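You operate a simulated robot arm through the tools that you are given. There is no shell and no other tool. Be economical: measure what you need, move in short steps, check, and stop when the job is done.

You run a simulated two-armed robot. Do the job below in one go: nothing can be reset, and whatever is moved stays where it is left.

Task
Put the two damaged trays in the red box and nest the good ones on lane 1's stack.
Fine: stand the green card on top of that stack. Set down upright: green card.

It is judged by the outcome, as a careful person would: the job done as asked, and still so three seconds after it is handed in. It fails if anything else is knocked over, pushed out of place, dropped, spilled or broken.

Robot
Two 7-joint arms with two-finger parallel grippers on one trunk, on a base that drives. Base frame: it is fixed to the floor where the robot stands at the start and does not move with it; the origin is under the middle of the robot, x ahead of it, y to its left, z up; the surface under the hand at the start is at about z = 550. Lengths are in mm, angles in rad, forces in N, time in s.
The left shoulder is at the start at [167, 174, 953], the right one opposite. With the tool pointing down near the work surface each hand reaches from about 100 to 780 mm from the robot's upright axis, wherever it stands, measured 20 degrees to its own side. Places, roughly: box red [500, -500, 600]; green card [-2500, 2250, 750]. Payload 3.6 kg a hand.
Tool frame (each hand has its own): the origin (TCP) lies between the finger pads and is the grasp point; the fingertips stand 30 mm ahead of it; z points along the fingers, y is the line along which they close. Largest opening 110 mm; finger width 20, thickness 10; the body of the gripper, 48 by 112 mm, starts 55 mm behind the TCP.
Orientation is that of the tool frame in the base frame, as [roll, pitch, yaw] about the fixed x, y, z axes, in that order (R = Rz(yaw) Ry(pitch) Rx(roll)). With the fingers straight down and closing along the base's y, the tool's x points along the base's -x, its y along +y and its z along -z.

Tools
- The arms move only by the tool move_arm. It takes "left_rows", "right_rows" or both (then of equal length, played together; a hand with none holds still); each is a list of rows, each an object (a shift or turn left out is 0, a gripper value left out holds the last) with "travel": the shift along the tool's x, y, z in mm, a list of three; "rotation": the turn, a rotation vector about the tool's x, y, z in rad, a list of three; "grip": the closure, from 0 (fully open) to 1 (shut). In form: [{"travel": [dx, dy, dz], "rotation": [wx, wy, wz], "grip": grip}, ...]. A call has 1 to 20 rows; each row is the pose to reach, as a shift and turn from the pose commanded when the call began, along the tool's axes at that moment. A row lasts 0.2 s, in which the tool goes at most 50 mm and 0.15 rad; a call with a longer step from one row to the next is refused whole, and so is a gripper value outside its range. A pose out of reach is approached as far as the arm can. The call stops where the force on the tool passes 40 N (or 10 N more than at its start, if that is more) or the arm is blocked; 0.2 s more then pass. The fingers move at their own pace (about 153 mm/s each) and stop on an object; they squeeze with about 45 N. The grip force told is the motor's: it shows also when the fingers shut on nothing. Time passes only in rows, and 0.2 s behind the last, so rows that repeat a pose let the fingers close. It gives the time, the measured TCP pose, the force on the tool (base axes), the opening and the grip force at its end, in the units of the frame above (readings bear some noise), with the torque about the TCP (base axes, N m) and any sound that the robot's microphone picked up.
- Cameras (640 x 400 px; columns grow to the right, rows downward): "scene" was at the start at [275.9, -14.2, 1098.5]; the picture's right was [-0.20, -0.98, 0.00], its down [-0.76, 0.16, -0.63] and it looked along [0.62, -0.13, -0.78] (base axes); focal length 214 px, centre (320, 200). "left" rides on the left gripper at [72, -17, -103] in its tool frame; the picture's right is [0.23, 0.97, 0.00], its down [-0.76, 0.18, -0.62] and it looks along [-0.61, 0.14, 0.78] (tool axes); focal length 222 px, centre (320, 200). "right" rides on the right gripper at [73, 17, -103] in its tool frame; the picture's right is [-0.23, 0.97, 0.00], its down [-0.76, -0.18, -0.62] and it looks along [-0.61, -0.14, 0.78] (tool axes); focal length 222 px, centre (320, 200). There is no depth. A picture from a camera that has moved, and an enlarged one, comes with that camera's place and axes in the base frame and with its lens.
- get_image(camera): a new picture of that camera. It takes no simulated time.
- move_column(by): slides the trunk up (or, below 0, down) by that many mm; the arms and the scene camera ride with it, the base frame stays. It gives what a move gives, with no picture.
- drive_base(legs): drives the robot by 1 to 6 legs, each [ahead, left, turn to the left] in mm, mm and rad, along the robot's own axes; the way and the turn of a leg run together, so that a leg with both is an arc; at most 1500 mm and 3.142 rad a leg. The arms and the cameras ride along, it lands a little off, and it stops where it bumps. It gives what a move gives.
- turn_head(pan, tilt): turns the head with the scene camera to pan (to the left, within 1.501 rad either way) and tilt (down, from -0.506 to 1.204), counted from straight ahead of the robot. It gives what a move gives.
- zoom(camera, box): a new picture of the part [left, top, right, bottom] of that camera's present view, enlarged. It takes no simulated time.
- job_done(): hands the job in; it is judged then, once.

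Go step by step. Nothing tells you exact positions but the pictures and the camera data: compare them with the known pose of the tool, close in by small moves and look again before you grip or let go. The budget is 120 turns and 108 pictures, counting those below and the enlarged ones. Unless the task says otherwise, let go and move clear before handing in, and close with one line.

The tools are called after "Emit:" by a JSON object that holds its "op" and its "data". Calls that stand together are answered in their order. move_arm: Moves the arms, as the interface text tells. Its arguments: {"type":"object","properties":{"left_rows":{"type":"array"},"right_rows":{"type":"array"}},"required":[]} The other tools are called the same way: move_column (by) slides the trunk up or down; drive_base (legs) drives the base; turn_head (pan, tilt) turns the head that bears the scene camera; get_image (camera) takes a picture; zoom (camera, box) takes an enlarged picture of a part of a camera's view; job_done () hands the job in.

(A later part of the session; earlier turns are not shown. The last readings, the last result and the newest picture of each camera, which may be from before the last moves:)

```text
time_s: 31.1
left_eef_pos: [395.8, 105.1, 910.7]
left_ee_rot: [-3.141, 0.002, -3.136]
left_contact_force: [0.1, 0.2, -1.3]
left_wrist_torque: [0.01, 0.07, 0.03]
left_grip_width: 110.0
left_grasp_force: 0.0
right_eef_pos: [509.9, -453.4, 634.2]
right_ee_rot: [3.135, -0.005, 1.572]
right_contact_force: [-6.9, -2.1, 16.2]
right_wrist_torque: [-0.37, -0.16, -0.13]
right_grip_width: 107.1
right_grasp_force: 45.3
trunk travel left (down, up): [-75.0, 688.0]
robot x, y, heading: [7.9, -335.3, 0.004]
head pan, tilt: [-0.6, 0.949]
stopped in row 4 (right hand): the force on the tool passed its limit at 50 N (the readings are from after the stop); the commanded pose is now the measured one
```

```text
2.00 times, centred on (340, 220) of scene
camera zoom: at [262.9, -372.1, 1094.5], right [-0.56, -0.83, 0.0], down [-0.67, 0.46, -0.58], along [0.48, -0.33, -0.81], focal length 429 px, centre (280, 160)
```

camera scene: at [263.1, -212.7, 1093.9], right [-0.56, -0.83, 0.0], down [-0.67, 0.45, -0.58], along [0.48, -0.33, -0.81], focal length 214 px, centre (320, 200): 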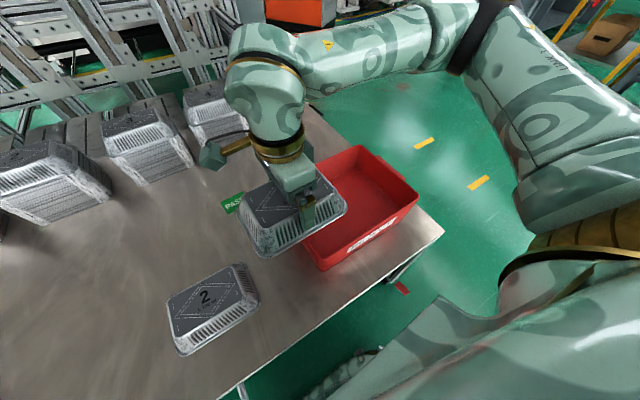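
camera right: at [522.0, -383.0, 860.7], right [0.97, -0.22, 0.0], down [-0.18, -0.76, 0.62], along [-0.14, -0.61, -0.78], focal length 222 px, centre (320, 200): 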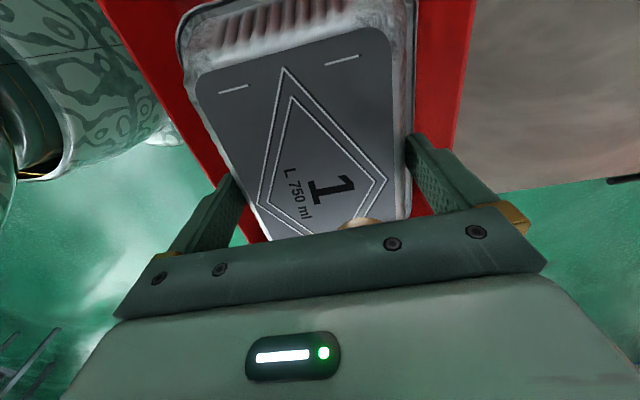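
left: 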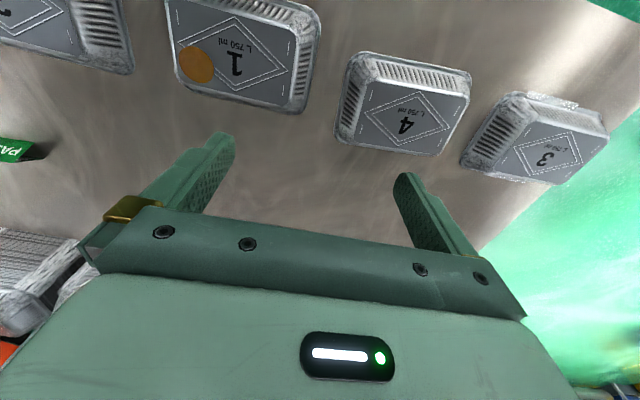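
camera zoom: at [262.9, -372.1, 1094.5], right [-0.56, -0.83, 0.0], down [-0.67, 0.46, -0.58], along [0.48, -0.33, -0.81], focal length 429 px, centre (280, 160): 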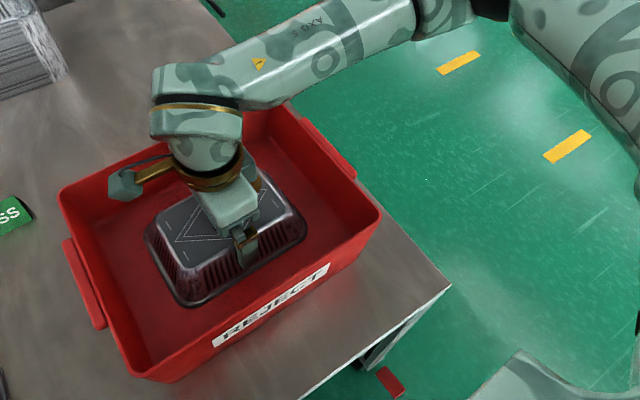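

It's touching the box floor, which is thicker than I assumed. I'll let go and lift straight out.

Emit:
{"op": "move_arm", "data": {"right_rows": [{"travel": [0, 0, 0], "grip": 0}, {"travel": [0, 0, 0], "grip": 0}, {"travel": [0, 0, -30], "grip": 0}, {"travel": [0, 0, -75], "grip": 0}, {"travel": [0, 0, -120], "grip": 0}, {"travel": [0, 0, -165], "grip": 0}]}}

Emit:
{"op": "zoom", "data": {"camera": "scene", "box": [200, 120, 480, 320]}}

Emit:
{"op": "get_image", "data": {"camera": "right"}}

```text
time_s: 32.5
left_eef_pos: [397.3, 106.1, 909.7]
left_ee_rot: [3.14, 0.0, -3.136]
left_contact_force: [-0.3, -0.3, 0.3]
left_wrist_torque: [-0.01, 0.01, -0.04]
left_grip_width: 109.8
left_grasp_force: 0.0
right_eef_pos: [507.1, -455.0, 795.7]
right_ee_rot: [3.138, -0.005, 1.574]
right_contact_force: [0.2, 0.3, 0.6]
right_wrist_torque: [0.02, 0.0, 0.01]
right_grip_width: 110.1
right_grasp_force: 0.1
trunk travel left (down, up): [-75.0, 688.0]
robot x, y, heading: [-0.1, -333.3, 0.002]
head pan, tilt: [-0.6, 0.949]
```

```text
2.00 times, centred on (340, 220) of scene
camera zoom: at [263.7, -372.2, 1094.1], right [-0.56, -0.83, 0.0], down [-0.67, 0.46, -0.58], along [0.48, -0.33, -0.81], focal length 429 px, centre (280, 160)
```

zoom: 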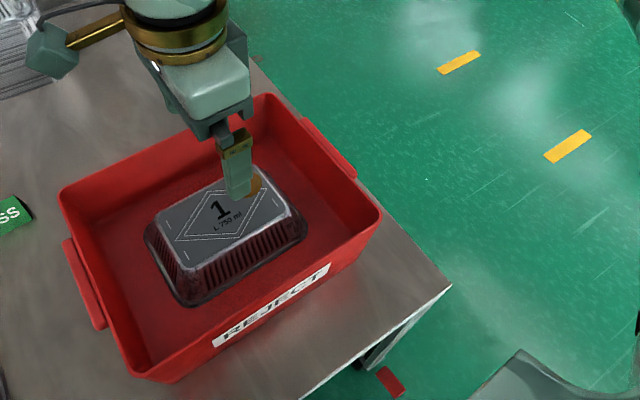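

```text
74 pictures are left
camera right: at [523.9, -383.4, 900.0], right [0.97, -0.22, 0.0], down [-0.18, -0.77, 0.62], along [-0.14, -0.6, -0.79], focal length 222 px, centre (320, 200)
```

right: 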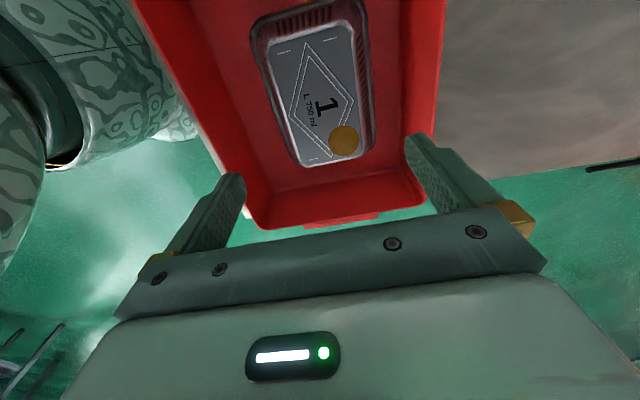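

Tray 1 is in the box. Next is tray 3: I'll drive left about 1.1 m so the right hand comes over it.

Emit:
{"op": "drive_base", "data": {"legs": [[0, 1095, 0]]}}

Emit:
{"op": "turn_head", "data": {"pan": -0.3, "tilt": 1.05}}

Emit:
{"op": "get_image", "data": {"camera": "scene"}}

Emit:
{"op": "get_image", "data": {"camera": "right"}}

```text
time_s: 38.2
left_eef_pos: [399.7, 1200.1, 908.9]
left_ee_rot: [3.14, -0.001, 3.139]
left_contact_force: [-0.5, -0.2, 0.6]
left_wrist_torque: [0.0, -0.01, 0.01]
left_grip_width: 110.1
left_grasp_force: 0.0
right_eef_pos: [507.7, 638.2, 795.1]
right_ee_rot: [3.138, -0.006, 1.566]
right_contact_force: [-0.4, -0.1, 0.5]
right_wrist_torque: [-0.01, -0.03, 0.02]
right_grip_width: 110.1
right_grasp_force: 0.1
trunk travel left (down, up): [-75.0, 688.0]
robot x, y, heading: [4.3, 763.2, 0.001]
head pan, tilt: [-0.6, 0.949]
```

```text
time_s: 39.0
left_eef_pos: [399.3, 1199.2, 910.1]
left_ee_rot: [3.14, 0.0, 3.138]
left_contact_force: [-0.5, 0.2, 0.6]
left_wrist_torque: [0.01, 0.03, -0.01]
left_grip_width: 110.1
left_grasp_force: 0.1
right_eef_pos: [506.9, 638.2, 795.2]
right_ee_rot: [3.137, -0.004, 1.567]
right_contact_force: [0.3, -0.2, 0.2]
right_wrist_torque: [0.01, 0.01, 0.02]
right_grip_width: 110.1
right_grasp_force: 0.0
trunk travel left (down, up): [-75.0, 688.0]
robot x, y, heading: [0.3, 761.0, -0.004]
head pan, tilt: [-0.3, 1.051]
```

```text
73 pictures are left
camera scene: at [266.6, 743.2, 1086.9], right [-0.3, -0.95, 0.0], down [-0.83, 0.26, -0.5], along [0.47, -0.15, -0.87], focal length 214 px, centre (320, 200)
```

scene: 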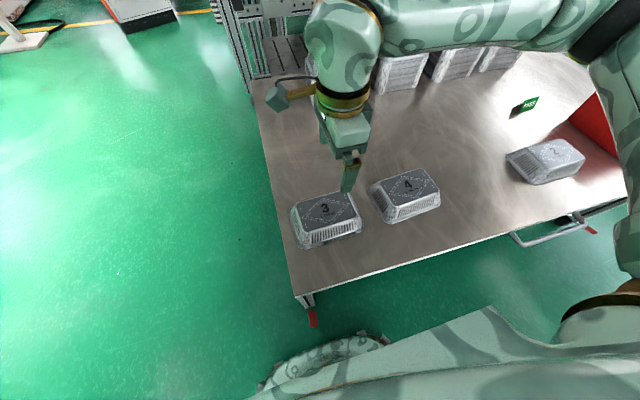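

```text
72 pictures are left
camera right: at [523.4, 708.8, 899.4], right [0.97, -0.23, 0.0], down [-0.19, -0.76, 0.62], along [-0.14, -0.6, -0.79], focal length 222 px, centre (320, 200)
```

right: 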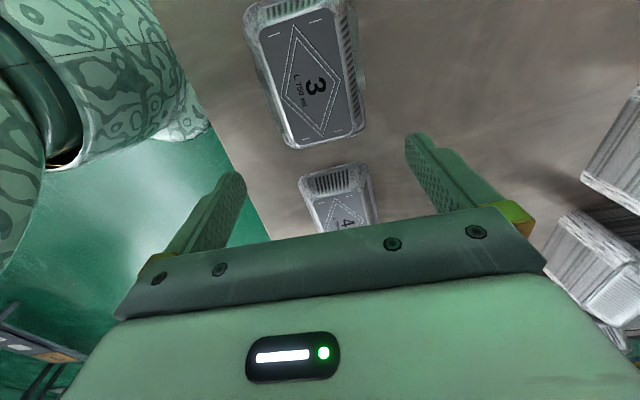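

Tray 3 is near the hand; I'll zoom in on both views to fix its centre and its bent rim.

Emit:
{"op": "zoom", "data": {"camera": "right", "box": [200, 0, 420, 160]}}

Emit:
{"op": "zoom", "data": {"camera": "scene", "box": [270, 150, 460, 270]}}

```text
2.50 times, centred on (310, 80) of right
camera zoom: at [523.4, 708.8, 899.4], right [0.97, -0.23, 0.0], down [-0.19, -0.76, 0.62], along [-0.14, -0.6, -0.79], focal length 555 px, centre (345, 500)
```

zoom: 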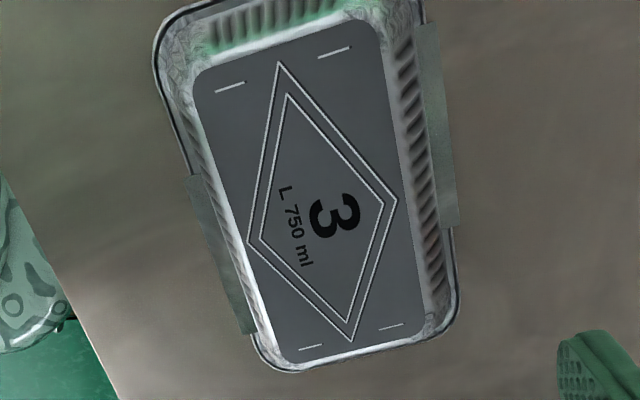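

```text
3.33 times, centred on (365, 210) of scene
camera zoom: at [266.6, 743.2, 1086.9], right [-0.3, -0.95, 0.0], down [-0.83, 0.26, -0.5], along [0.47, -0.15, -0.87], focal length 715 px, centre (170, 167)
```

zoom: 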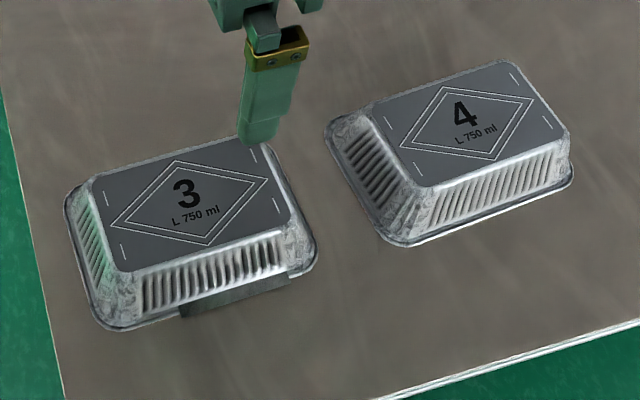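

Tray 3 is centred near (500, 650) with almost no yaw. I'll lower over it and check before closing.

Emit:
{"op": "move_arm", "data": {"right_rows": [{"travel": [6, -3, 45]}, {"travel": [12, -6, 90]}, {"travel": [12, -6, 135]}, {"travel": [12, -6, 175]}, {"travel": [12, -6, 180]}]}}

Emit:
{"op": "get_image", "data": {"camera": "right"}}

Emit:
{"op": "zoom", "data": {"camera": "scene", "box": [270, 150, 460, 270]}}

```text
time_s: 40.2
left_eef_pos: [399.0, 1198.3, 909.8]
left_ee_rot: [-3.141, 0.0, 3.139]
left_contact_force: [0.4, -0.1, -0.4]
left_wrist_torque: [0.0, 0.0, 0.03]
left_grip_width: 110.0
left_grasp_force: 0.1
right_eef_pos: [501.1, 651.8, 614.2]
right_ee_rot: [3.134, -0.004, 1.564]
right_contact_force: [-0.5, -0.5, -0.2]
right_wrist_torque: [-0.03, 0.02, 0.01]
right_grip_width: 110.0
right_grasp_force: 0.0
trunk travel left (down, up): [-75.0, 688.0]
robot x, y, heading: [1.7, 761.3, -0.003]
head pan, tilt: [-0.3, 1.051]
```

```text
69 pictures are left
camera right: at [518.0, 722.0, 718.9], right [0.97, -0.23, 0.01], down [-0.19, -0.76, 0.62], along [-0.14, -0.6, -0.79], focal length 222 px, centre (320, 200)
```

right: 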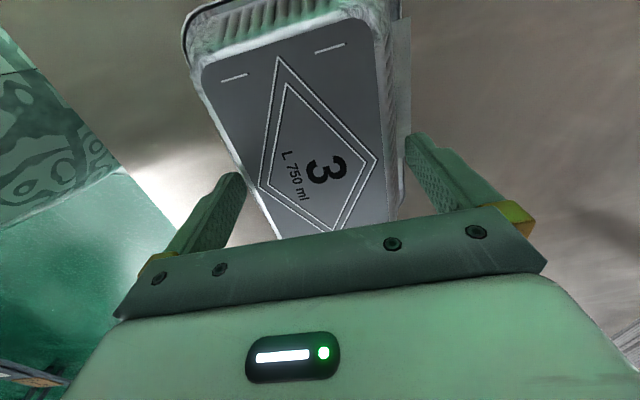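

```text
3.33 times, centred on (365, 210) of scene
camera zoom: at [266.5, 743.3, 1086.9], right [-0.3, -0.95, 0.0], down [-0.83, 0.26, -0.5], along [0.47, -0.15, -0.87], focal length 715 px, centre (170, 167)
```

zoom: 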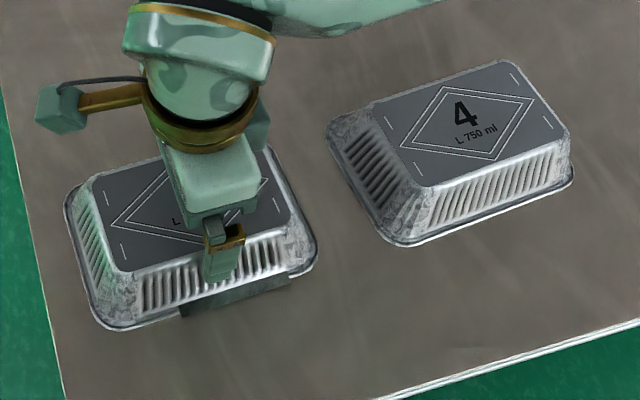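

Alignment looks right. Lowering 12 mm and closing.

Emit:
{"op": "move_arm", "data": {"right_rows": [{"travel": [0, -1, 6]}, {"travel": [0, -1, 12]}, {"travel": [0, -1, 12], "grip": 0.5}, {"travel": [0, -1, 12], "grip": 1.0}, {"travel": [0, -1, 12], "grip": 1.0}, {"travel": [0, -1, 0]}, {"travel": [0, -1, -20]}, {"travel": [0, -1, -50]}, {"travel": [0, -1, -50]}]}}

Emit:
{"op": "zoom", "data": {"camera": "scene", "box": [270, 150, 460, 270]}}

```text
time_s: 42.2
left_eef_pos: [398.7, 1198.5, 910.9]
left_ee_rot: [3.14, 0.002, 3.139]
left_contact_force: [-0.2, 0.3, -0.2]
left_wrist_torque: [0.01, 0.04, 0.01]
left_grip_width: 109.9
left_grasp_force: 0.1
right_eef_pos: [500.8, 650.5, 666.1]
right_ee_rot: [3.135, -0.004, 1.566]
right_contact_force: [0.4, 0.5, 0.8]
right_wrist_torque: [-0.01, 0.02, 0.04]
right_grip_width: 103.7
right_grasp_force: 45.3
trunk travel left (down, up): [-75.0, 688.0]
robot x, y, heading: [4.2, 759.8, -0.005]
head pan, tilt: [-0.3, 1.051]
```

```text
3.33 times, centred on (365, 210) of scene
camera zoom: at [266.7, 743.3, 1086.8], right [-0.3, -0.95, 0.0], down [-0.83, 0.26, -0.5], along [0.47, -0.15, -0.87], focal length 715 px, centre (170, 167)
```

zoom: 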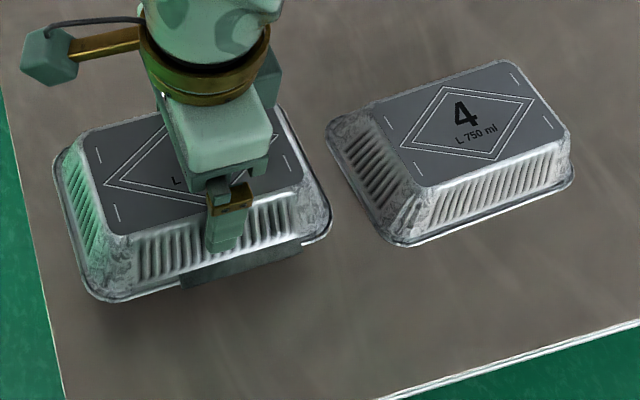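

Tray 3 is held. Raising it and driving back to the red box.

Emit:
{"op": "move_arm", "data": {"right_rows": [{"travel": [0, 4, -45]}, {"travel": [0, 7, -90]}, {"travel": [0, 7, -130]}]}}

Emit:
{"op": "drive_base", "data": {"legs": [[0, -1105, 0]]}}

Emit:
{"op": "turn_head", "data": {"pan": -0.6, "tilt": 0.95}}

Emit:
{"op": "zoom", "data": {"camera": "scene", "box": [200, 120, 480, 320]}}

```text
time_s: 43.0
left_eef_pos: [399.6, 1199.6, 909.6]
left_ee_rot: [3.14, 0.0, 3.14]
left_contact_force: [1.0, -0.1, -0.5]
left_wrist_torque: [-0.02, 0.02, 0.0]
left_grip_width: 110.1
left_grasp_force: 0.0
right_eef_pos: [507.1, 649.3, 795.8]
right_ee_rot: [3.137, -0.006, 1.566]
right_contact_force: [-0.4, -0.4, 0.1]
right_wrist_torque: [-0.02, 0.01, -0.02]
right_grip_width: 103.4
right_grasp_force: 45.0
trunk travel left (down, up): [-75.0, 688.0]
robot x, y, heading: [2.6, 761.0, -0.003]
head pan, tilt: [-0.3, 1.051]
```

```text
time_s: 48.7
left_eef_pos: [395.7, 82.1, 909.9]
left_ee_rot: [-3.14, 0.0, 3.139]
left_contact_force: [-0.3, 0.5, 0.4]
left_wrist_torque: [0.0, 0.03, 0.01]
left_grip_width: 110.1
left_grasp_force: 0.0
right_eef_pos: [506.0, -465.1, 794.5]
right_ee_rot: [3.135, -0.007, 1.567]
right_contact_force: [0.0, 0.2, -0.3]
right_wrist_torque: [0.01, -0.03, 0.02]
right_grip_width: 102.1
right_grasp_force: 44.7
trunk travel left (down, up): [-75.0, 688.0]
robot x, y, heading: [1.1, -359.0, -0.005]
head pan, tilt: [-0.3, 1.051]
```

```text
time_s: 49.5
left_eef_pos: [396.4, 83.2, 910.0]
left_ee_rot: [-3.14, 0.0, 3.141]
left_contact_force: [0.8, -0.2, 0.1]
left_wrist_torque: [0.01, 0.04, 0.02]
left_grip_width: 110.0
left_grasp_force: 0.1
right_eef_pos: [505.4, -465.2, 795.2]
right_ee_rot: [3.137, -0.006, 1.564]
right_contact_force: [0.3, 0.7, -0.9]
right_wrist_torque: [0.0, 0.01, -0.01]
right_grip_width: 101.9
right_grasp_force: 44.7
trunk travel left (down, up): [-75.0, 688.0]
robot x, y, heading: [-1.9, -354.8, -0.001]
head pan, tilt: [-0.6, 0.949]
```

```text
2.00 times, centred on (340, 220) of scene
camera zoom: at [260.5, -394.3, 1093.9], right [-0.57, -0.82, 0.0], down [-0.67, 0.46, -0.58], along [0.48, -0.33, -0.81], focal length 429 px, centre (280, 160)
```

zoom: 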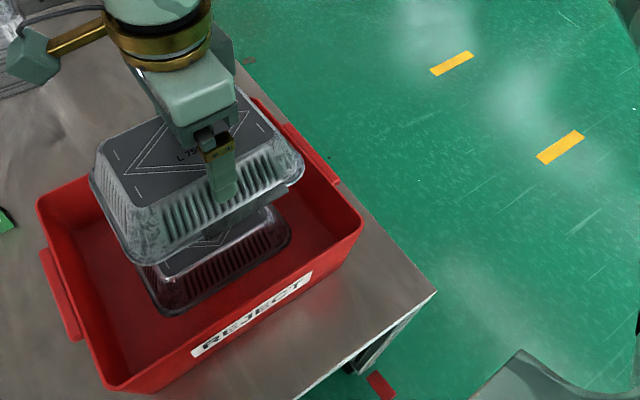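

Tray 3 is over tray 1 in the box; I'll shift slightly to line up and lower gently so it nests on it.

Emit:
{"op": "move_arm", "data": {"right_rows": [{"travel": [5, 2, 40]}, {"travel": [10, 4, 80]}, {"travel": [10, 4, 120]}, {"travel": [10, 4, 135]}, {"travel": [10, 4, 140]}, {"travel": [10, 4, 145]}, {"travel": [10, 4, 150]}, {"travel": [10, 4, 155]}, {"travel": [10, 4, 160]}, {"travel": [10, 4, 165]}]}}

Emit:
{"op": "zoom", "data": {"camera": "scene", "box": [200, 120, 480, 320]}}

```text
time_s: 51.4
left_eef_pos: [395.0, 81.0, 911.1]
left_ee_rot: [-3.141, 0.004, 3.14]
left_contact_force: [0.5, 0.4, 0.6]
left_wrist_torque: [0.0, 0.02, 0.01]
left_grip_width: 110.1
left_grasp_force: 0.1
right_eef_pos: [510.3, -454.8, 645.3]
right_ee_rot: [3.131, -0.007, 1.563]
right_contact_force: [-5.7, -4.7, 24.4]
right_wrist_torque: [-0.57, 0.7, 0.2]
right_grip_width: 102.1
right_grasp_force: 45.7
trunk travel left (down, up): [-75.0, 688.0]
robot x, y, heading: [-0.2, -357.0, -0.004]
head pan, tilt: [-0.6, 0.949]
stopped in row 9 (right hand): the force on the tool passed its limit at 44 N (the readings are from after the stop); the commanded pose is now the measured one
```

```text
2.00 times, centred on (340, 220) of scene
camera zoom: at [258.1, -395.0, 1094.8], right [-0.57, -0.82, 0.0], down [-0.67, 0.46, -0.58], along [0.48, -0.33, -0.81], focal length 429 px, centre (280, 160)
```

zoom: 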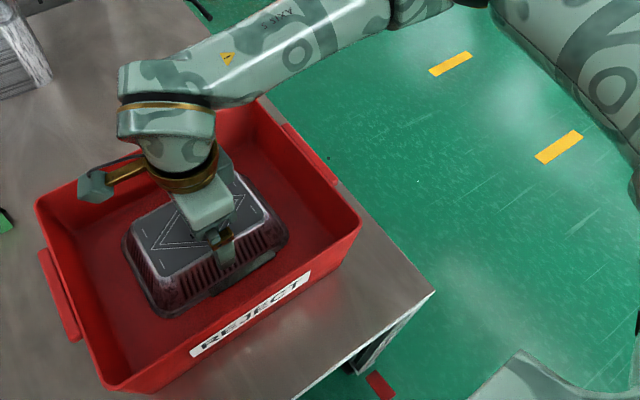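

Tray 3 has nested on tray 1 in the box. Releasing and lifting out.

Emit:
{"op": "move_arm", "data": {"right_rows": [{"travel": [0, 0, -2], "grip": 0}, {"travel": [0, 0, -2], "grip": 0}, {"travel": [0, 0, -30], "grip": 0}, {"travel": [0, 0, -75], "grip": 0}, {"travel": [0, 0, -120], "grip": 0}, {"travel": [0, 0, -155], "grip": 0}]}}

Emit:
{"op": "zoom", "data": {"camera": "scene", "box": [200, 120, 480, 320]}}

```text
time_s: 52.8
left_eef_pos: [397.5, 84.6, 910.2]
left_ee_rot: [-3.141, -0.001, -3.141]
left_contact_force: [-0.3, 0.0, -0.4]
left_wrist_torque: [0.0, 0.01, 0.01]
left_grip_width: 109.9
left_grasp_force: 0.0
right_eef_pos: [512.7, -455.5, 797.0]
right_ee_rot: [3.131, -0.007, 1.563]
right_contact_force: [-0.5, -0.4, -0.1]
right_wrist_torque: [0.0, -0.02, 0.02]
right_grip_width: 110.0
right_grasp_force: 0.0
trunk travel left (down, up): [-75.0, 688.0]
robot x, y, heading: [-1.5, -354.0, -0.002]
head pan, tilt: [-0.6, 0.949]
```

```text
2.00 times, centred on (340, 220) of scene
camera zoom: at [260.1, -394.6, 1094.0], right [-0.57, -0.82, 0.0], down [-0.67, 0.46, -0.58], along [0.48, -0.33, -0.81], focal length 429 px, centre (280, 160)
```

zoom: 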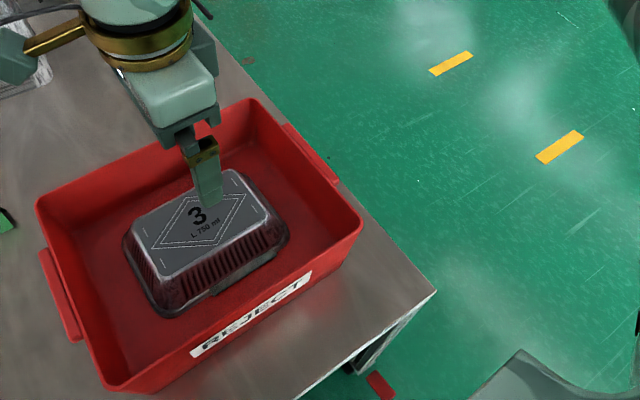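

Both damaged trays are in the reject box. Next is tray 2 at about (475, −62); I'll drive the right hand over it.

Emit:
{"op": "drive_base", "data": {"legs": [[0, 395, 0]]}}

Emit:
{"op": "move_arm", "data": {"right_rows": [{"travel": [0, -18, 25]}, {"travel": [0, -35, 50]}, {"travel": [0, -35, 50]}]}}

Emit:
{"op": "turn_head", "data": {"pan": -0.3, "tilt": 1.05}}

Emit:
{"op": "zoom", "data": {"camera": "right", "box": [180, 0, 460, 200]}}

Emit:
{"op": "zoom", "data": {"camera": "scene", "box": [240, 130, 500, 290]}}

```text
time_s: 55.2
left_eef_pos: [399.2, 480.4, 909.7]
left_ee_rot: [3.141, 0.0, 3.138]
left_contact_force: [0.4, -1.1, 0.9]
left_wrist_torque: [0.0, -0.01, 0.0]
left_grip_width: 109.9
left_grasp_force: 0.1
right_eef_pos: [511.1, -57.8, 796.9]
right_ee_rot: [3.133, -0.006, 1.562]
right_contact_force: [-0.4, -0.1, 0.5]
right_wrist_torque: [0.01, -0.01, 0.01]
right_grip_width: 110.2
right_grasp_force: 0.1
trunk travel left (down, up): [-75.0, 688.0]
robot x, y, heading: [1.2, 41.6, -0.005]
head pan, tilt: [-0.6, 0.949]
```

```text
time_s: 56.0
left_eef_pos: [399.0, 479.8, 909.5]
left_ee_rot: [3.141, -0.001, 3.139]
left_contact_force: [0.2, 0.6, -0.5]
left_wrist_torque: [0.02, 0.02, -0.02]
left_grip_width: 110.0
left_grasp_force: 0.1
right_eef_pos: [478.6, -57.6, 746.9]
right_ee_rot: [3.133, -0.006, 1.561]
right_contact_force: [0.7, 0.8, -0.2]
right_wrist_torque: [-0.03, 0.01, 0.0]
right_grip_width: 110.0
right_grasp_force: 0.1
trunk travel left (down, up): [-75.0, 688.0]
robot x, y, heading: [-2.6, 42.6, -0.003]
head pan, tilt: [-0.6, 0.949]
```

```text
time_s: 56.8
left_eef_pos: [399.7, 479.2, 909.1]
left_ee_rot: [3.141, -0.001, 3.139]
left_contact_force: [-0.3, 0.0, 0.6]
left_wrist_torque: [0.0, 0.0, 0.03]
left_grip_width: 110.0
left_grasp_force: 0.0
right_eef_pos: [477.2, -57.1, 746.0]
right_ee_rot: [3.133, -0.006, 1.562]
right_contact_force: [-0.3, 0.2, -0.5]
right_wrist_torque: [-0.02, 0.0, -0.01]
right_grip_width: 110.0
right_grasp_force: 0.0
trunk travel left (down, up): [-75.0, 688.0]
robot x, y, heading: [1.7, 42.4, -0.004]
head pan, tilt: [-0.3, 1.051]
```

```text
2.00 times, centred on (320, 100) of right
camera zoom: at [494.0, 12.7, 850.8], right [0.97, -0.24, 0.01], down [-0.19, -0.76, 0.62], along [-0.14, -0.6, -0.79], focal length 444 px, centre (320, 400)
```

zoom: 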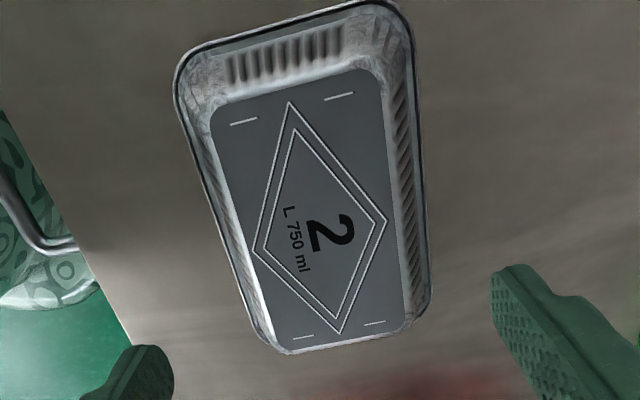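

```text
2.46 times, centred on (370, 210) of scene
camera zoom: at [265.4, 23.8, 1086.9], right [-0.3, -0.95, 0.0], down [-0.83, 0.26, -0.5], along [0.47, -0.15, -0.87], focal length 528 px, centre (197, 175)
```

zoom: 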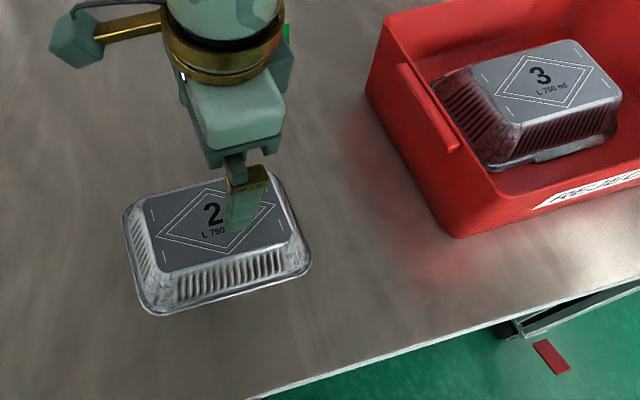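

Tray 2 is undamaged and centred about (477, −71), turned about −0.06 rad. I'll align to it and lower over it.

Emit:
{"op": "move_arm", "data": {"right_rows": [{"travel": [-7, 0, 40], "rotation": [0, 0, 0.03]}, {"travel": [-14, 0, 80], "rotation": [0, 0, 0.06]}, {"travel": [-14, 0, 118], "rotation": [0, 0, 0.06]}, {"travel": [-14, 0, 130], "rotation": [0, 0, 0.06]}, {"travel": [-14, 0, 130], "rotation": [0, 0, 0.06]}]}}

Emit:
{"op": "get_image", "data": {"camera": "right"}}

Emit:
{"op": "zoom", "data": {"camera": "scene", "box": [270, 180, 390, 270]}}

```text
time_s: 58.0
left_eef_pos: [398.6, 478.3, 909.6]
left_ee_rot: [3.141, 0.0, 3.137]
left_contact_force: [0.2, -1.3, 1.2]
left_wrist_torque: [0.04, -0.03, -0.01]
left_grip_width: 110.2
left_grasp_force: 0.0
right_eef_pos: [478.5, -71.2, 616.9]
right_ee_rot: [3.132, -0.008, 1.504]
right_contact_force: [0.4, 0.3, -0.2]
right_wrist_torque: [-0.01, 0.02, 0.01]
right_grip_width: 110.1
right_grasp_force: 0.0
trunk travel left (down, up): [-75.0, 688.0]
robot x, y, heading: [-2.1, 45.9, -0.004]
head pan, tilt: [-0.3, 1.051]
```

```text
61 pictures are left
camera right: at [499.7, -1.5, 720.6], right [0.96, -0.29, 0.01], down [-0.23, -0.75, 0.62], along [-0.18, -0.59, -0.79], focal length 222 px, centre (320, 200)
```

right: 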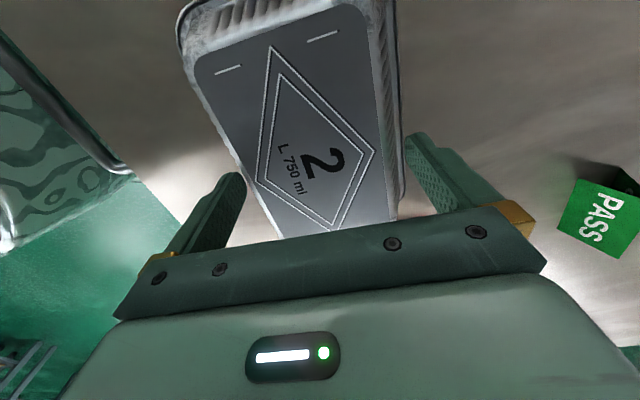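

```text
4.44 times, centred on (330, 225) of scene
camera zoom: at [265.3, 23.8, 1086.9], right [-0.3, -0.95, 0.0], down [-0.83, 0.26, -0.5], along [0.47, -0.15, -0.87], focal length 953 px, centre (276, 89)
```

zoom: 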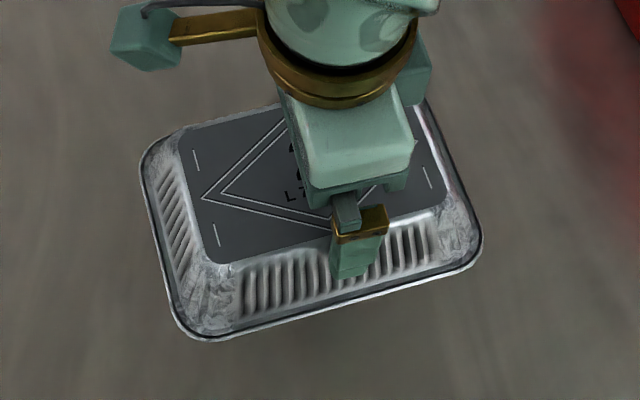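

Well aligned. Lower 15 mm, grip, and lift.

Emit:
{"op": "move_arm", "data": {"right_rows": [{"travel": [0, -1, 8]}, {"travel": [0, -1, 15]}, {"travel": [0, -1, 15], "grip": 0.5}, {"travel": [0, -1, 15], "grip": 1.0}, {"travel": [0, -1, 15], "grip": 1.0}, {"travel": [0, -1, 0]}, {"travel": [0, -1, -20]}, {"travel": [0, -1, -65]}, {"travel": [0, -1, -110]}, {"travel": [0, -1, -155]}, {"travel": [0, -1, -190]}]}}

Emit:
{"op": "zoom", "data": {"camera": "scene", "box": [240, 130, 440, 270]}}

```text
time_s: 60.4
left_eef_pos: [398.8, 479.4, 910.1]
left_ee_rot: [-3.141, 0.001, 3.138]
left_contact_force: [0.0, 0.0, -0.2]
left_wrist_torque: [0.02, 0.01, 0.01]
left_grip_width: 110.1
left_grasp_force: 0.1
right_eef_pos: [475.4, -71.9, 808.7]
right_ee_rot: [3.132, -0.006, 1.503]
right_contact_force: [1.3, 0.1, -0.7]
right_wrist_torque: [-0.01, 0.03, 0.0]
right_grip_width: 103.4
right_grasp_force: 44.9
trunk travel left (down, up): [-75.0, 688.0]
robot x, y, heading: [-1.4, 45.8, -0.006]
head pan, tilt: [-0.3, 1.051]
```

```text
2.86 times, centred on (340, 200) of scene
camera zoom: at [265.1, 23.9, 1087.0], right [-0.3, -0.95, 0.0], down [-0.83, 0.26, -0.5], along [0.47, -0.15, -0.87], focal length 613 px, centre (263, 200)
```

zoom: 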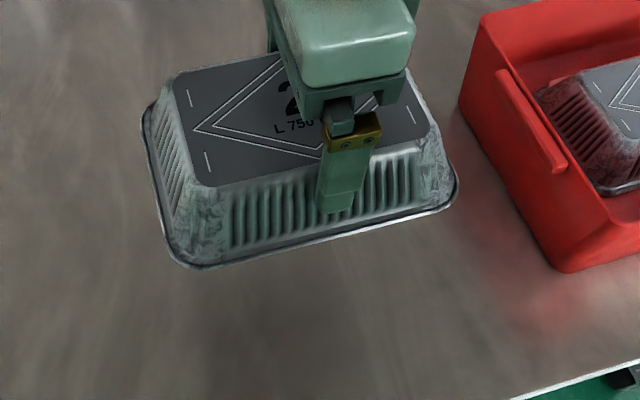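

Tray 2 is held. I'll drive around the table's left end: left past the corner, turn right 90° to face −y, then sideways along that end.

Emit:
{"op": "drive_base", "data": {"legs": [[0, 1300, 0], [0, 0, -1.565], [0, 1090, 0]]}}

Emit:
{"op": "turn_head", "data": {"pan": 0.0, "tilt": 0.75}}

Emit:
{"op": "get_image", "data": {"camera": "scene"}}

```text
time_s: 76.0
left_eef_pos: [1533.4, 933.6, 909.3]
left_ee_rot: [-3.141, 0.0, 1.559]
left_contact_force: [0.1, 0.2, -0.7]
left_wrist_torque: [0.02, -0.02, 0.02]
left_grip_width: 110.0
left_grasp_force: 0.1
right_eef_pos: [979.9, 860.4, 806.9]
right_ee_rot: [3.134, -0.009, -0.076]
right_contact_force: [0.4, -0.3, 0.3]
right_wrist_torque: [0.01, 0.02, -0.02]
right_grip_width: 99.4
right_grasp_force: 44.9
trunk travel left (down, up): [-75.0, 688.0]
robot x, y, heading: [1100.0, 1335.5, -1.583]
head pan, tilt: [-0.3, 1.051]
```

```text
time_s: 76.8
left_eef_pos: [1531.9, 934.0, 909.9]
left_ee_rot: [-3.141, 0.0, 1.56]
left_contact_force: [0.1, 0.3, 0.8]
left_wrist_torque: [-0.01, 0.01, 0.0]
left_grip_width: 109.8
left_grasp_force: 0.0
right_eef_pos: [980.3, 860.4, 808.1]
right_ee_rot: [3.133, -0.009, -0.078]
right_contact_force: [-0.4, 0.4, -0.3]
right_wrist_torque: [-0.01, 0.01, 0.0]
right_grip_width: 99.3
right_grasp_force: 45.1
trunk travel left (down, up): [-75.0, 688.0]
robot x, y, heading: [1100.3, 1340.7, -1.585]
head pan, tilt: [0.0, 0.75]
```

```text
58 pictures are left
camera scene: at [1095.0, 1052.1, 1109.4], right [-1.0, 0.01, 0.0], down [0.01, 0.68, -0.73], along [-0.01, -0.73, -0.68], focal length 214 px, centre (320, 200)
```

scene: 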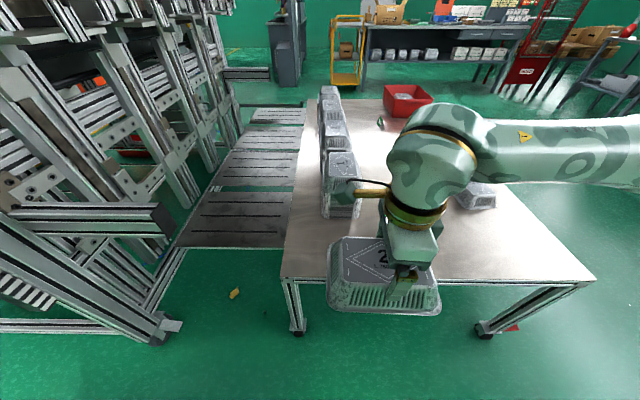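

I can see stack 1 clearly from this end; its near end is at y≈538 and it's centred at x≈1016. I'll turn tray 2 to line up with the stack and tuck the left arm in, away from the frame.

Emit:
{"op": "move_arm", "data": {"right_rows": [{"travel": [4, 0, 0], "rotation": [0, 0, -0.15]}, {"travel": [7, 0, 0], "rotation": [0, 0, -0.3]}, {"travel": [10, 0, 0], "rotation": [0, 0, -0.45]}, {"travel": [14, 0, 0], "rotation": [0, 0, -0.6]}, {"travel": [17, 0, 0], "rotation": [0, 0, -0.75]}, {"travel": [20, 0, 0], "rotation": [0, 0, -0.9]}, {"travel": [24, 0, 0], "rotation": [0, 0, -1.05]}, {"travel": [28, 0, 0], "rotation": [0, 0, -1.2]}, {"travel": [32, -1, 0], "rotation": [0, 0, -1.35]}, {"travel": [36, -2, 0], "rotation": [0, 0, -1.5]}, {"travel": [36, -3, 0], "rotation": [0, 0, -1.645]}], "left_rows": [{"travel": [10, -18, 0]}, {"travel": [20, -36, 0]}, {"travel": [30, -54, 0]}, {"travel": [40, -72, 0]}, {"travel": [50, -90, 0]}, {"travel": [60, -108, 0]}, {"travel": [70, -126, 0]}, {"travel": [80, -144, 0]}, {"travel": [90, -162, 0]}, {"travel": [100, -180, 0]}, {"travel": [100, -180, 0]}]}}

Emit:
{"op": "drive_base", "data": {"legs": [[210, 0, 0.01]]}}

Emit:
{"op": "get_image", "data": {"camera": "scene"}}

Emit:
{"op": "get_image", "data": {"camera": "right"}}

```text
time_s: 79.2
left_eef_pos: [1381.6, 980.9, 915.4]
left_ee_rot: [-3.141, 0.0, 1.559]
left_contact_force: [0.4, 0.0, 0.1]
left_wrist_torque: [-0.01, -0.01, 0.03]
left_grip_width: 110.3
left_grasp_force: 0.2
left hand out of reach, approached as far as the arm can: row 7, 8, 9, 10, 11
right_eef_pos: [1015.8, 860.3, 807.1]
right_ee_rot: [3.135, 0.006, 1.571]
right_contact_force: [-0.3, -0.4, -0.4]
right_wrist_torque: [-0.01, 0.04, 0.02]
right_grip_width: 98.3
right_grasp_force: 45.2
trunk travel left (down, up): [-75.0, 688.0]
robot x, y, heading: [1094.7, 1337.7, -1.583]
head pan, tilt: [0.0, 0.75]
```

```text
time_s: 80.8
left_eef_pos: [1384.9, 775.1, 914.9]
left_ee_rot: [3.142, -0.001, 1.567]
left_contact_force: [-0.5, -0.4, -0.3]
left_wrist_torque: [-0.01, -0.01, 0.01]
left_grip_width: 110.0
left_grasp_force: 0.1
right_eef_pos: [1018.3, 650.1, 807.0]
right_ee_rot: [3.135, 0.007, 1.578]
right_contact_force: [-0.3, 0.5, -0.1]
right_wrist_torque: [0.02, -0.01, 0.0]
right_grip_width: 98.0
right_grasp_force: 45.2
trunk travel left (down, up): [-75.0, 688.0]
robot x, y, heading: [1099.9, 1126.5, -1.575]
head pan, tilt: [0.0, 0.75]
```

```text
57 pictures are left
camera scene: at [1096.2, 841.7, 1109.2], right [-1.0, 0.0, 0.0], down [0.0, 0.68, -0.73], along [0.0, -0.73, -0.68], focal length 214 px, centre (320, 200)
```

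scene: 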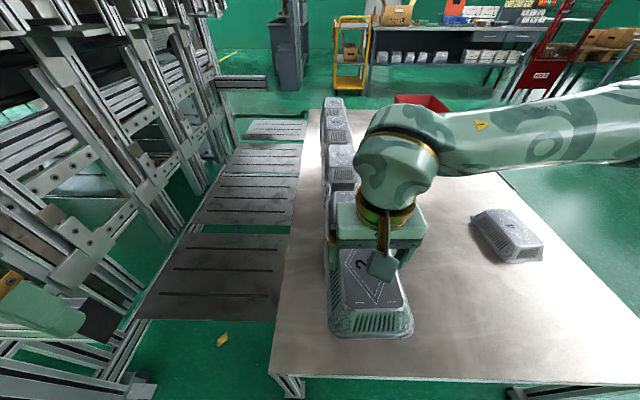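

```text
56 pictures are left
camera right: at [1034.2, 722.5, 909.5], right [0.98, -0.22, 0.01], down [-0.18, -0.76, 0.63], along [-0.13, -0.61, -0.78], focal length 222 px, centre (320, 200)
```

right: 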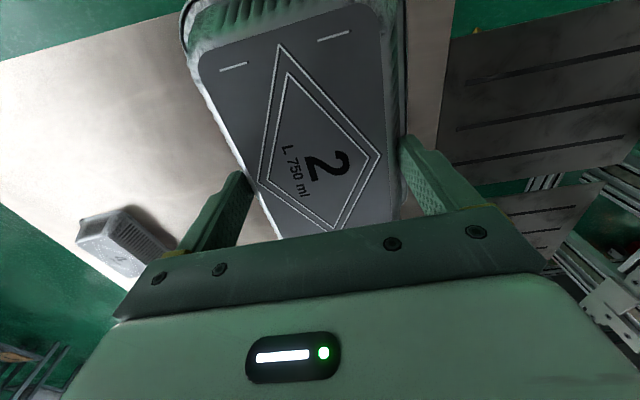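

Stack 1 is hidden behind the hand, so I'll move the tray aside for a moment to measure the stack accurately.

Emit:
{"op": "move_arm", "data": {"right_rows": [{"travel": [0, -40, 0]}, {"travel": [0, -85, 0]}, {"travel": [0, -130, 0]}, {"travel": [0, -175, 0]}]}}

Emit:
{"op": "zoom", "data": {"camera": "scene", "box": [260, 90, 460, 290]}}

```text
time_s: 81.8
left_eef_pos: [1385.2, 775.1, 916.8]
left_ee_rot: [3.141, -0.001, 1.568]
left_contact_force: [-0.4, -0.3, -0.1]
left_wrist_torque: [0.0, -0.01, 0.0]
left_grip_width: 109.9
left_grasp_force: 0.1
right_eef_pos: [843.5, 649.8, 805.3]
right_ee_rot: [3.134, 0.01, 1.58]
right_contact_force: [-0.6, 0.3, 0.3]
right_wrist_torque: [-0.04, -0.05, -0.03]
right_grip_width: 97.9
right_grasp_force: 44.8
trunk travel left (down, up): [-75.0, 688.0]
robot x, y, heading: [1097.5, 1125.2, -1.577]
head pan, tilt: [0.0, 0.75]
```

```text
2.00 times, centred on (360, 190) of scene
camera zoom: at [1095.7, 842.7, 1109.5], right [-1.0, 0.0, 0.0], down [0.0, 0.68, -0.73], along [0.0, -0.73, -0.68], focal length 429 px, centre (240, 220)
```

zoom: 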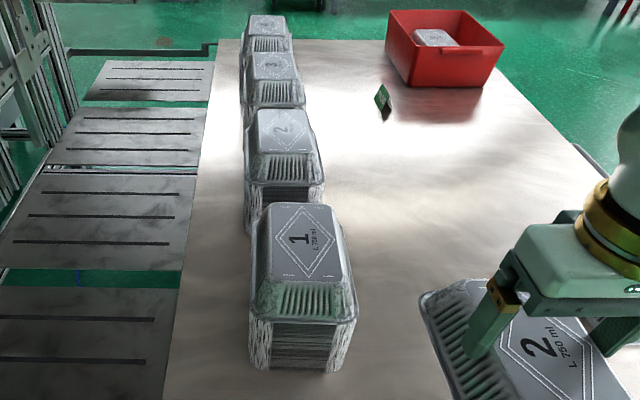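

Excellent view: stack 1's top is at z≈708. I'll zoom in more to get its yaw and centre precisely.

Emit:
{"op": "zoom", "data": {"camera": "scene", "box": [372, 185, 448, 265]}}

Emit:
{"op": "zoom", "data": {"camera": "scene", "box": [370, 185, 445, 255]}}

```text
5.00 times, centred on (410, 225) of scene
camera zoom: at [1095.7, 842.7, 1109.5], right [-1.0, 0.0, 0.0], down [0.0, 0.68, -0.73], along [0.0, -0.73, -0.68], focal length 1072 px, centre (-130, 75)
```

zoom: 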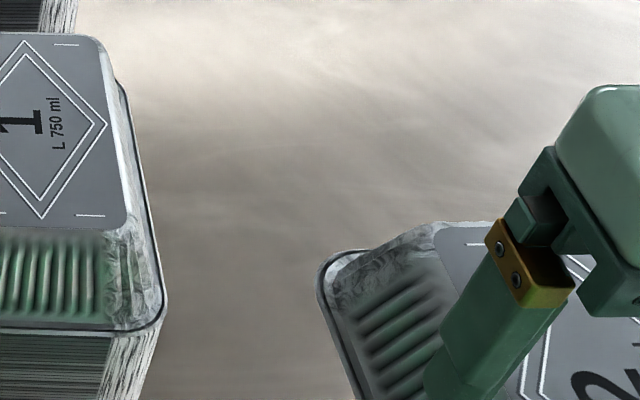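

```text
5.71 times, centred on (408, 220) of scene
camera zoom: at [1095.7, 842.7, 1109.5], right [-1.0, 0.0, 0.0], down [0.0, 0.68, -0.73], along [0.0, -0.73, -0.68], focal length 1226 px, centre (-180, 86)
```

zoom: 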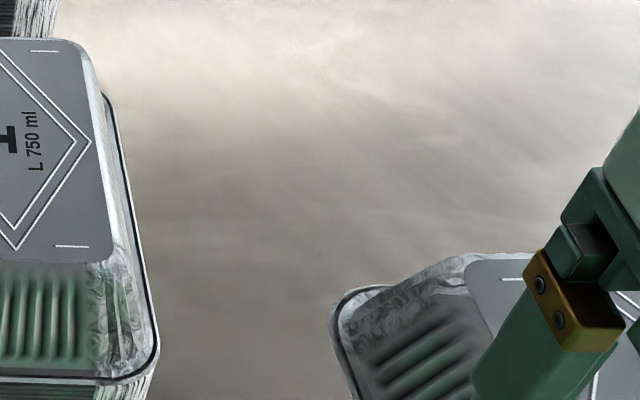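

Emit:
{"op": "zoom", "data": {"camera": "scene", "box": [296, 185, 408, 255]}}

```text
5.71 times, centred on (352, 220) of scene
camera zoom: at [1095.7, 842.7, 1109.5], right [-1.0, 0.0, 0.0], down [0.0, 0.68, -0.73], along [0.0, -0.73, -0.68], focal length 1226 px, centre (137, 86)
```

zoom: 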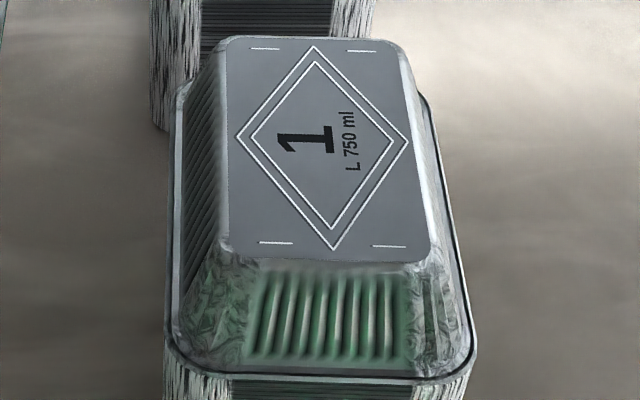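

Stack 1's top is centred at about (1008, 446), z≈708, turned about −0.045 rad. I'll bring tray 2 above it in the same orientation.

Emit:
{"op": "move_arm", "data": {"right_rows": [{"travel": [0, 0, -15]}, {"travel": [-34, 27, -15], "rotation": [0, 0, 0.01]}, {"travel": [-68, 54, -15], "rotation": [0, 0, 0.02]}, {"travel": [-102, 81, -15], "rotation": [0, 0, 0.03]}, {"travel": [-136, 108, -15], "rotation": [0, 0, 0.04]}, {"travel": [-170, 135, -15], "rotation": [0, 0, 0.054]}, {"travel": [-205, 163, -15], "rotation": [0, 0, 0.054]}, {"travel": [-205, 163, -10], "rotation": [0, 0, 0.054]}]}}

Emit:
{"op": "zoom", "data": {"camera": "scene", "box": [280, 160, 424, 260]}}

Emit:
{"op": "get_image", "data": {"camera": "right"}}

```text
time_s: 83.6
left_eef_pos: [1384.0, 775.1, 916.1]
left_ee_rot: [-3.14, -0.001, 1.569]
left_contact_force: [0.6, -0.1, 0.4]
left_wrist_torque: [0.04, -0.02, -0.07]
left_grip_width: 110.0
left_grasp_force: 0.0
right_eef_pos: [1009.1, 444.6, 820.0]
right_ee_rot: [3.133, 0.009, 1.524]
right_contact_force: [0.0, 0.1, 0.0]
right_wrist_torque: [-0.01, 0.0, -0.02]
right_grip_width: 97.5
right_grasp_force: 45.1
trunk travel left (down, up): [-75.0, 688.0]
robot x, y, heading: [1096.5, 1124.7, -1.574]
head pan, tilt: [0.0, 0.75]
```

```text
4.00 times, centred on (352, 210) of scene
camera zoom: at [1096.0, 842.4, 1109.5], right [-1.0, 0.0, 0.0], down [0.0, 0.68, -0.73], along [0.0, -0.73, -0.68], focal length 858 px, centre (192, 160)
```

zoom: 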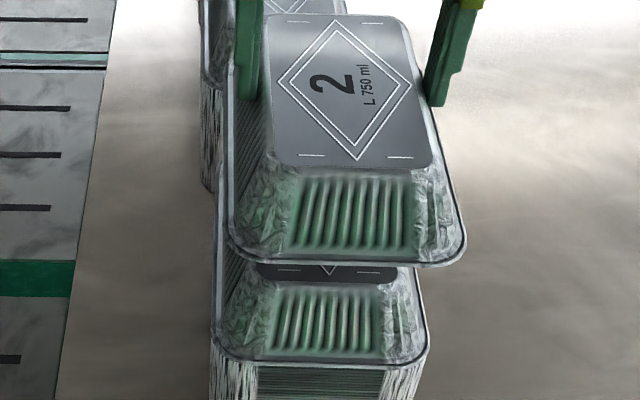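

```text
50 pictures are left
camera right: at [1027.2, 516.8, 921.8], right [0.96, -0.27, 0.01], down [-0.22, -0.75, 0.63], along [-0.16, -0.61, -0.78], focal length 222 px, centre (320, 200)
```

right: 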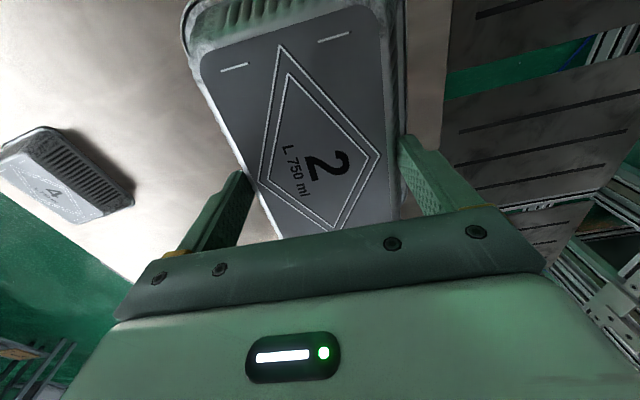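

By comparing the printed diamonds and rims, tray 2 needs about +5 mm in x and +5 mm in y. I'll correct, then lower gently onto the stack.

Emit:
{"op": "move_arm", "data": {"right_rows": [{"travel": [5, 5, 10]}, {"travel": [5, 5, 45]}, {"travel": [5, 5, 55]}, {"travel": [5, 5, 61]}, {"travel": [5, 5, 67]}, {"travel": [5, 5, 71]}, {"travel": [5, 5, 74]}, {"travel": [5, 5, 77]}, {"travel": [5, 5, 80]}, {"travel": [5, 5, 83]}, {"travel": [5, 5, 86]}]}}

Emit:
{"op": "zoom", "data": {"camera": "scene", "box": [280, 170, 424, 270]}}

```text
time_s: 86.0
left_eef_pos: [1383.9, 775.9, 918.1]
left_ee_rot: [3.141, 0.001, 1.567]
left_contact_force: [0.1, 0.5, -0.7]
left_wrist_torque: [-0.01, -0.01, -0.03]
left_grip_width: 109.9
left_grasp_force: 0.0
right_eef_pos: [1013.3, 450.2, 736.1]
right_ee_rot: [3.133, 0.012, 1.522]
right_contact_force: [-4.6, -0.1, 19.2]
right_wrist_torque: [1.1, 0.39, 0.03]
right_grip_width: 96.9
right_grasp_force: 44.8
trunk travel left (down, up): [-75.0, 688.0]
robot x, y, heading: [1097.6, 1126.7, -1.574]
head pan, tilt: [0.0, 0.75]
```

```text
4.00 times, centred on (352, 220) of scene
camera zoom: at [1095.9, 844.2, 1110.3], right [-1.0, 0.0, 0.0], down [0.0, 0.68, -0.73], along [0.0, -0.73, -0.68], focal length 858 px, centre (192, 120)
```

zoom: 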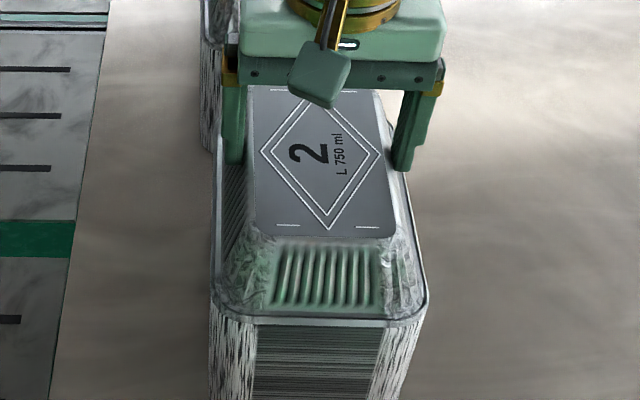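

Tray 2 is nested flush on lane 1's stack. Releasing and rising straight up.

Emit:
{"op": "move_arm", "data": {"right_rows": [{"travel": [0, 0, -1], "grip": 0.05}, {"travel": [0, 0, -1], "grip": 0}, {"travel": [0, 0, -15], "grip": 0}, {"travel": [0, 0, -50], "grip": 0}, {"travel": [0, 0, -90], "grip": 0}, {"travel": [0, 0, -130], "grip": 0}, {"travel": [30, -35, -130], "grip": 0}, {"travel": [60, -70, -130], "grip": 0}, {"travel": [90, -105, -130], "grip": 0}, {"travel": [120, -140, -130], "grip": 0}]}}

Emit:
{"op": "zoom", "data": {"camera": "scene", "box": [280, 170, 424, 270]}}

```text
time_s: 88.2
left_eef_pos: [1383.9, 775.0, 915.9]
left_ee_rot: [-3.141, -0.001, 1.568]
left_contact_force: [0.1, -0.3, 0.8]
left_wrist_torque: [0.01, 0.04, 0.01]
left_grip_width: 109.7
left_grasp_force: 0.1
right_eef_pos: [878.9, 577.5, 861.9]
right_ee_rot: [3.132, 0.009, 1.525]
right_contact_force: [-0.3, 0.5, -0.3]
right_wrist_torque: [0.02, -0.02, -0.03]
right_grip_width: 109.9
right_grasp_force: 0.1
trunk travel left (down, up): [-75.0, 688.0]
robot x, y, heading: [1093.8, 1126.8, -1.573]
head pan, tilt: [0.0, 0.75]
```

```text
4.00 times, centred on (352, 220) of scene
camera zoom: at [1095.7, 842.9, 1109.6], right [-1.0, 0.0, 0.0], down [0.0, 0.68, -0.73], along [0.0, -0.73, -0.68], focal length 858 px, centre (192, 120)
```

zoom: 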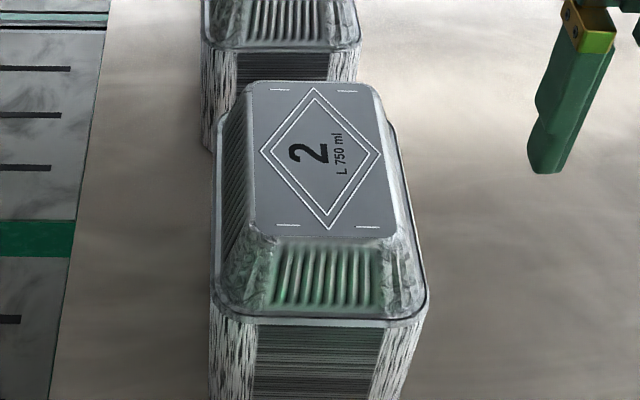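

Tray 2 is neatly nested. Tray 4 can be picked from this same end: I'll slide the base toward −x and look.

Emit:
{"op": "drive_base", "data": {"legs": [[0, -475, 0]]}}

Emit:
{"op": "get_image", "data": {"camera": "scene"}}

```text
time_s: 91.0
left_eef_pos: [912.3, 776.2, 917.0]
left_ee_rot: [-3.14, 0.0, 1.568]
left_contact_force: [-0.1, 0.7, 0.3]
left_wrist_torque: [0.01, 0.0, 0.0]
left_grip_width: 110.0
left_grasp_force: 0.1
right_eef_pos: [407.0, 577.9, 861.7]
right_ee_rot: [3.133, 0.009, 1.524]
right_contact_force: [0.1, 0.3, -0.6]
right_wrist_torque: [0.01, -0.03, -0.02]
right_grip_width: 110.1
right_grasp_force: 0.1
trunk travel left (down, up): [-75.0, 688.0]
robot x, y, heading: [627.7, 1126.7, -1.567]
head pan, tilt: [0.0, 0.75]
```

```text
47 pictures are left
camera scene: at [623.9, 843.6, 1109.4], right [-1.0, 0.0, 0.0], down [0.0, 0.68, -0.73], along [0.0, -0.73, -0.68], focal length 214 px, centre (320, 200)
```

scene: 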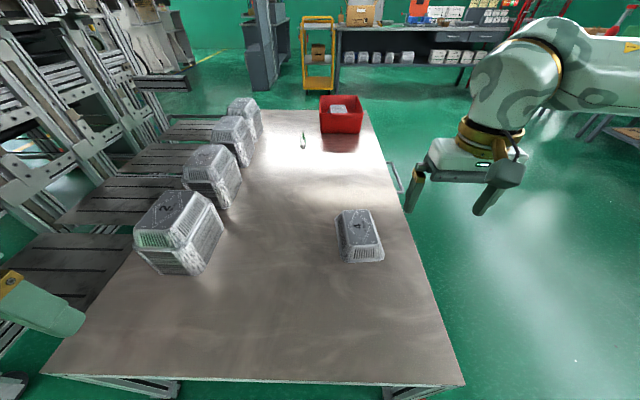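

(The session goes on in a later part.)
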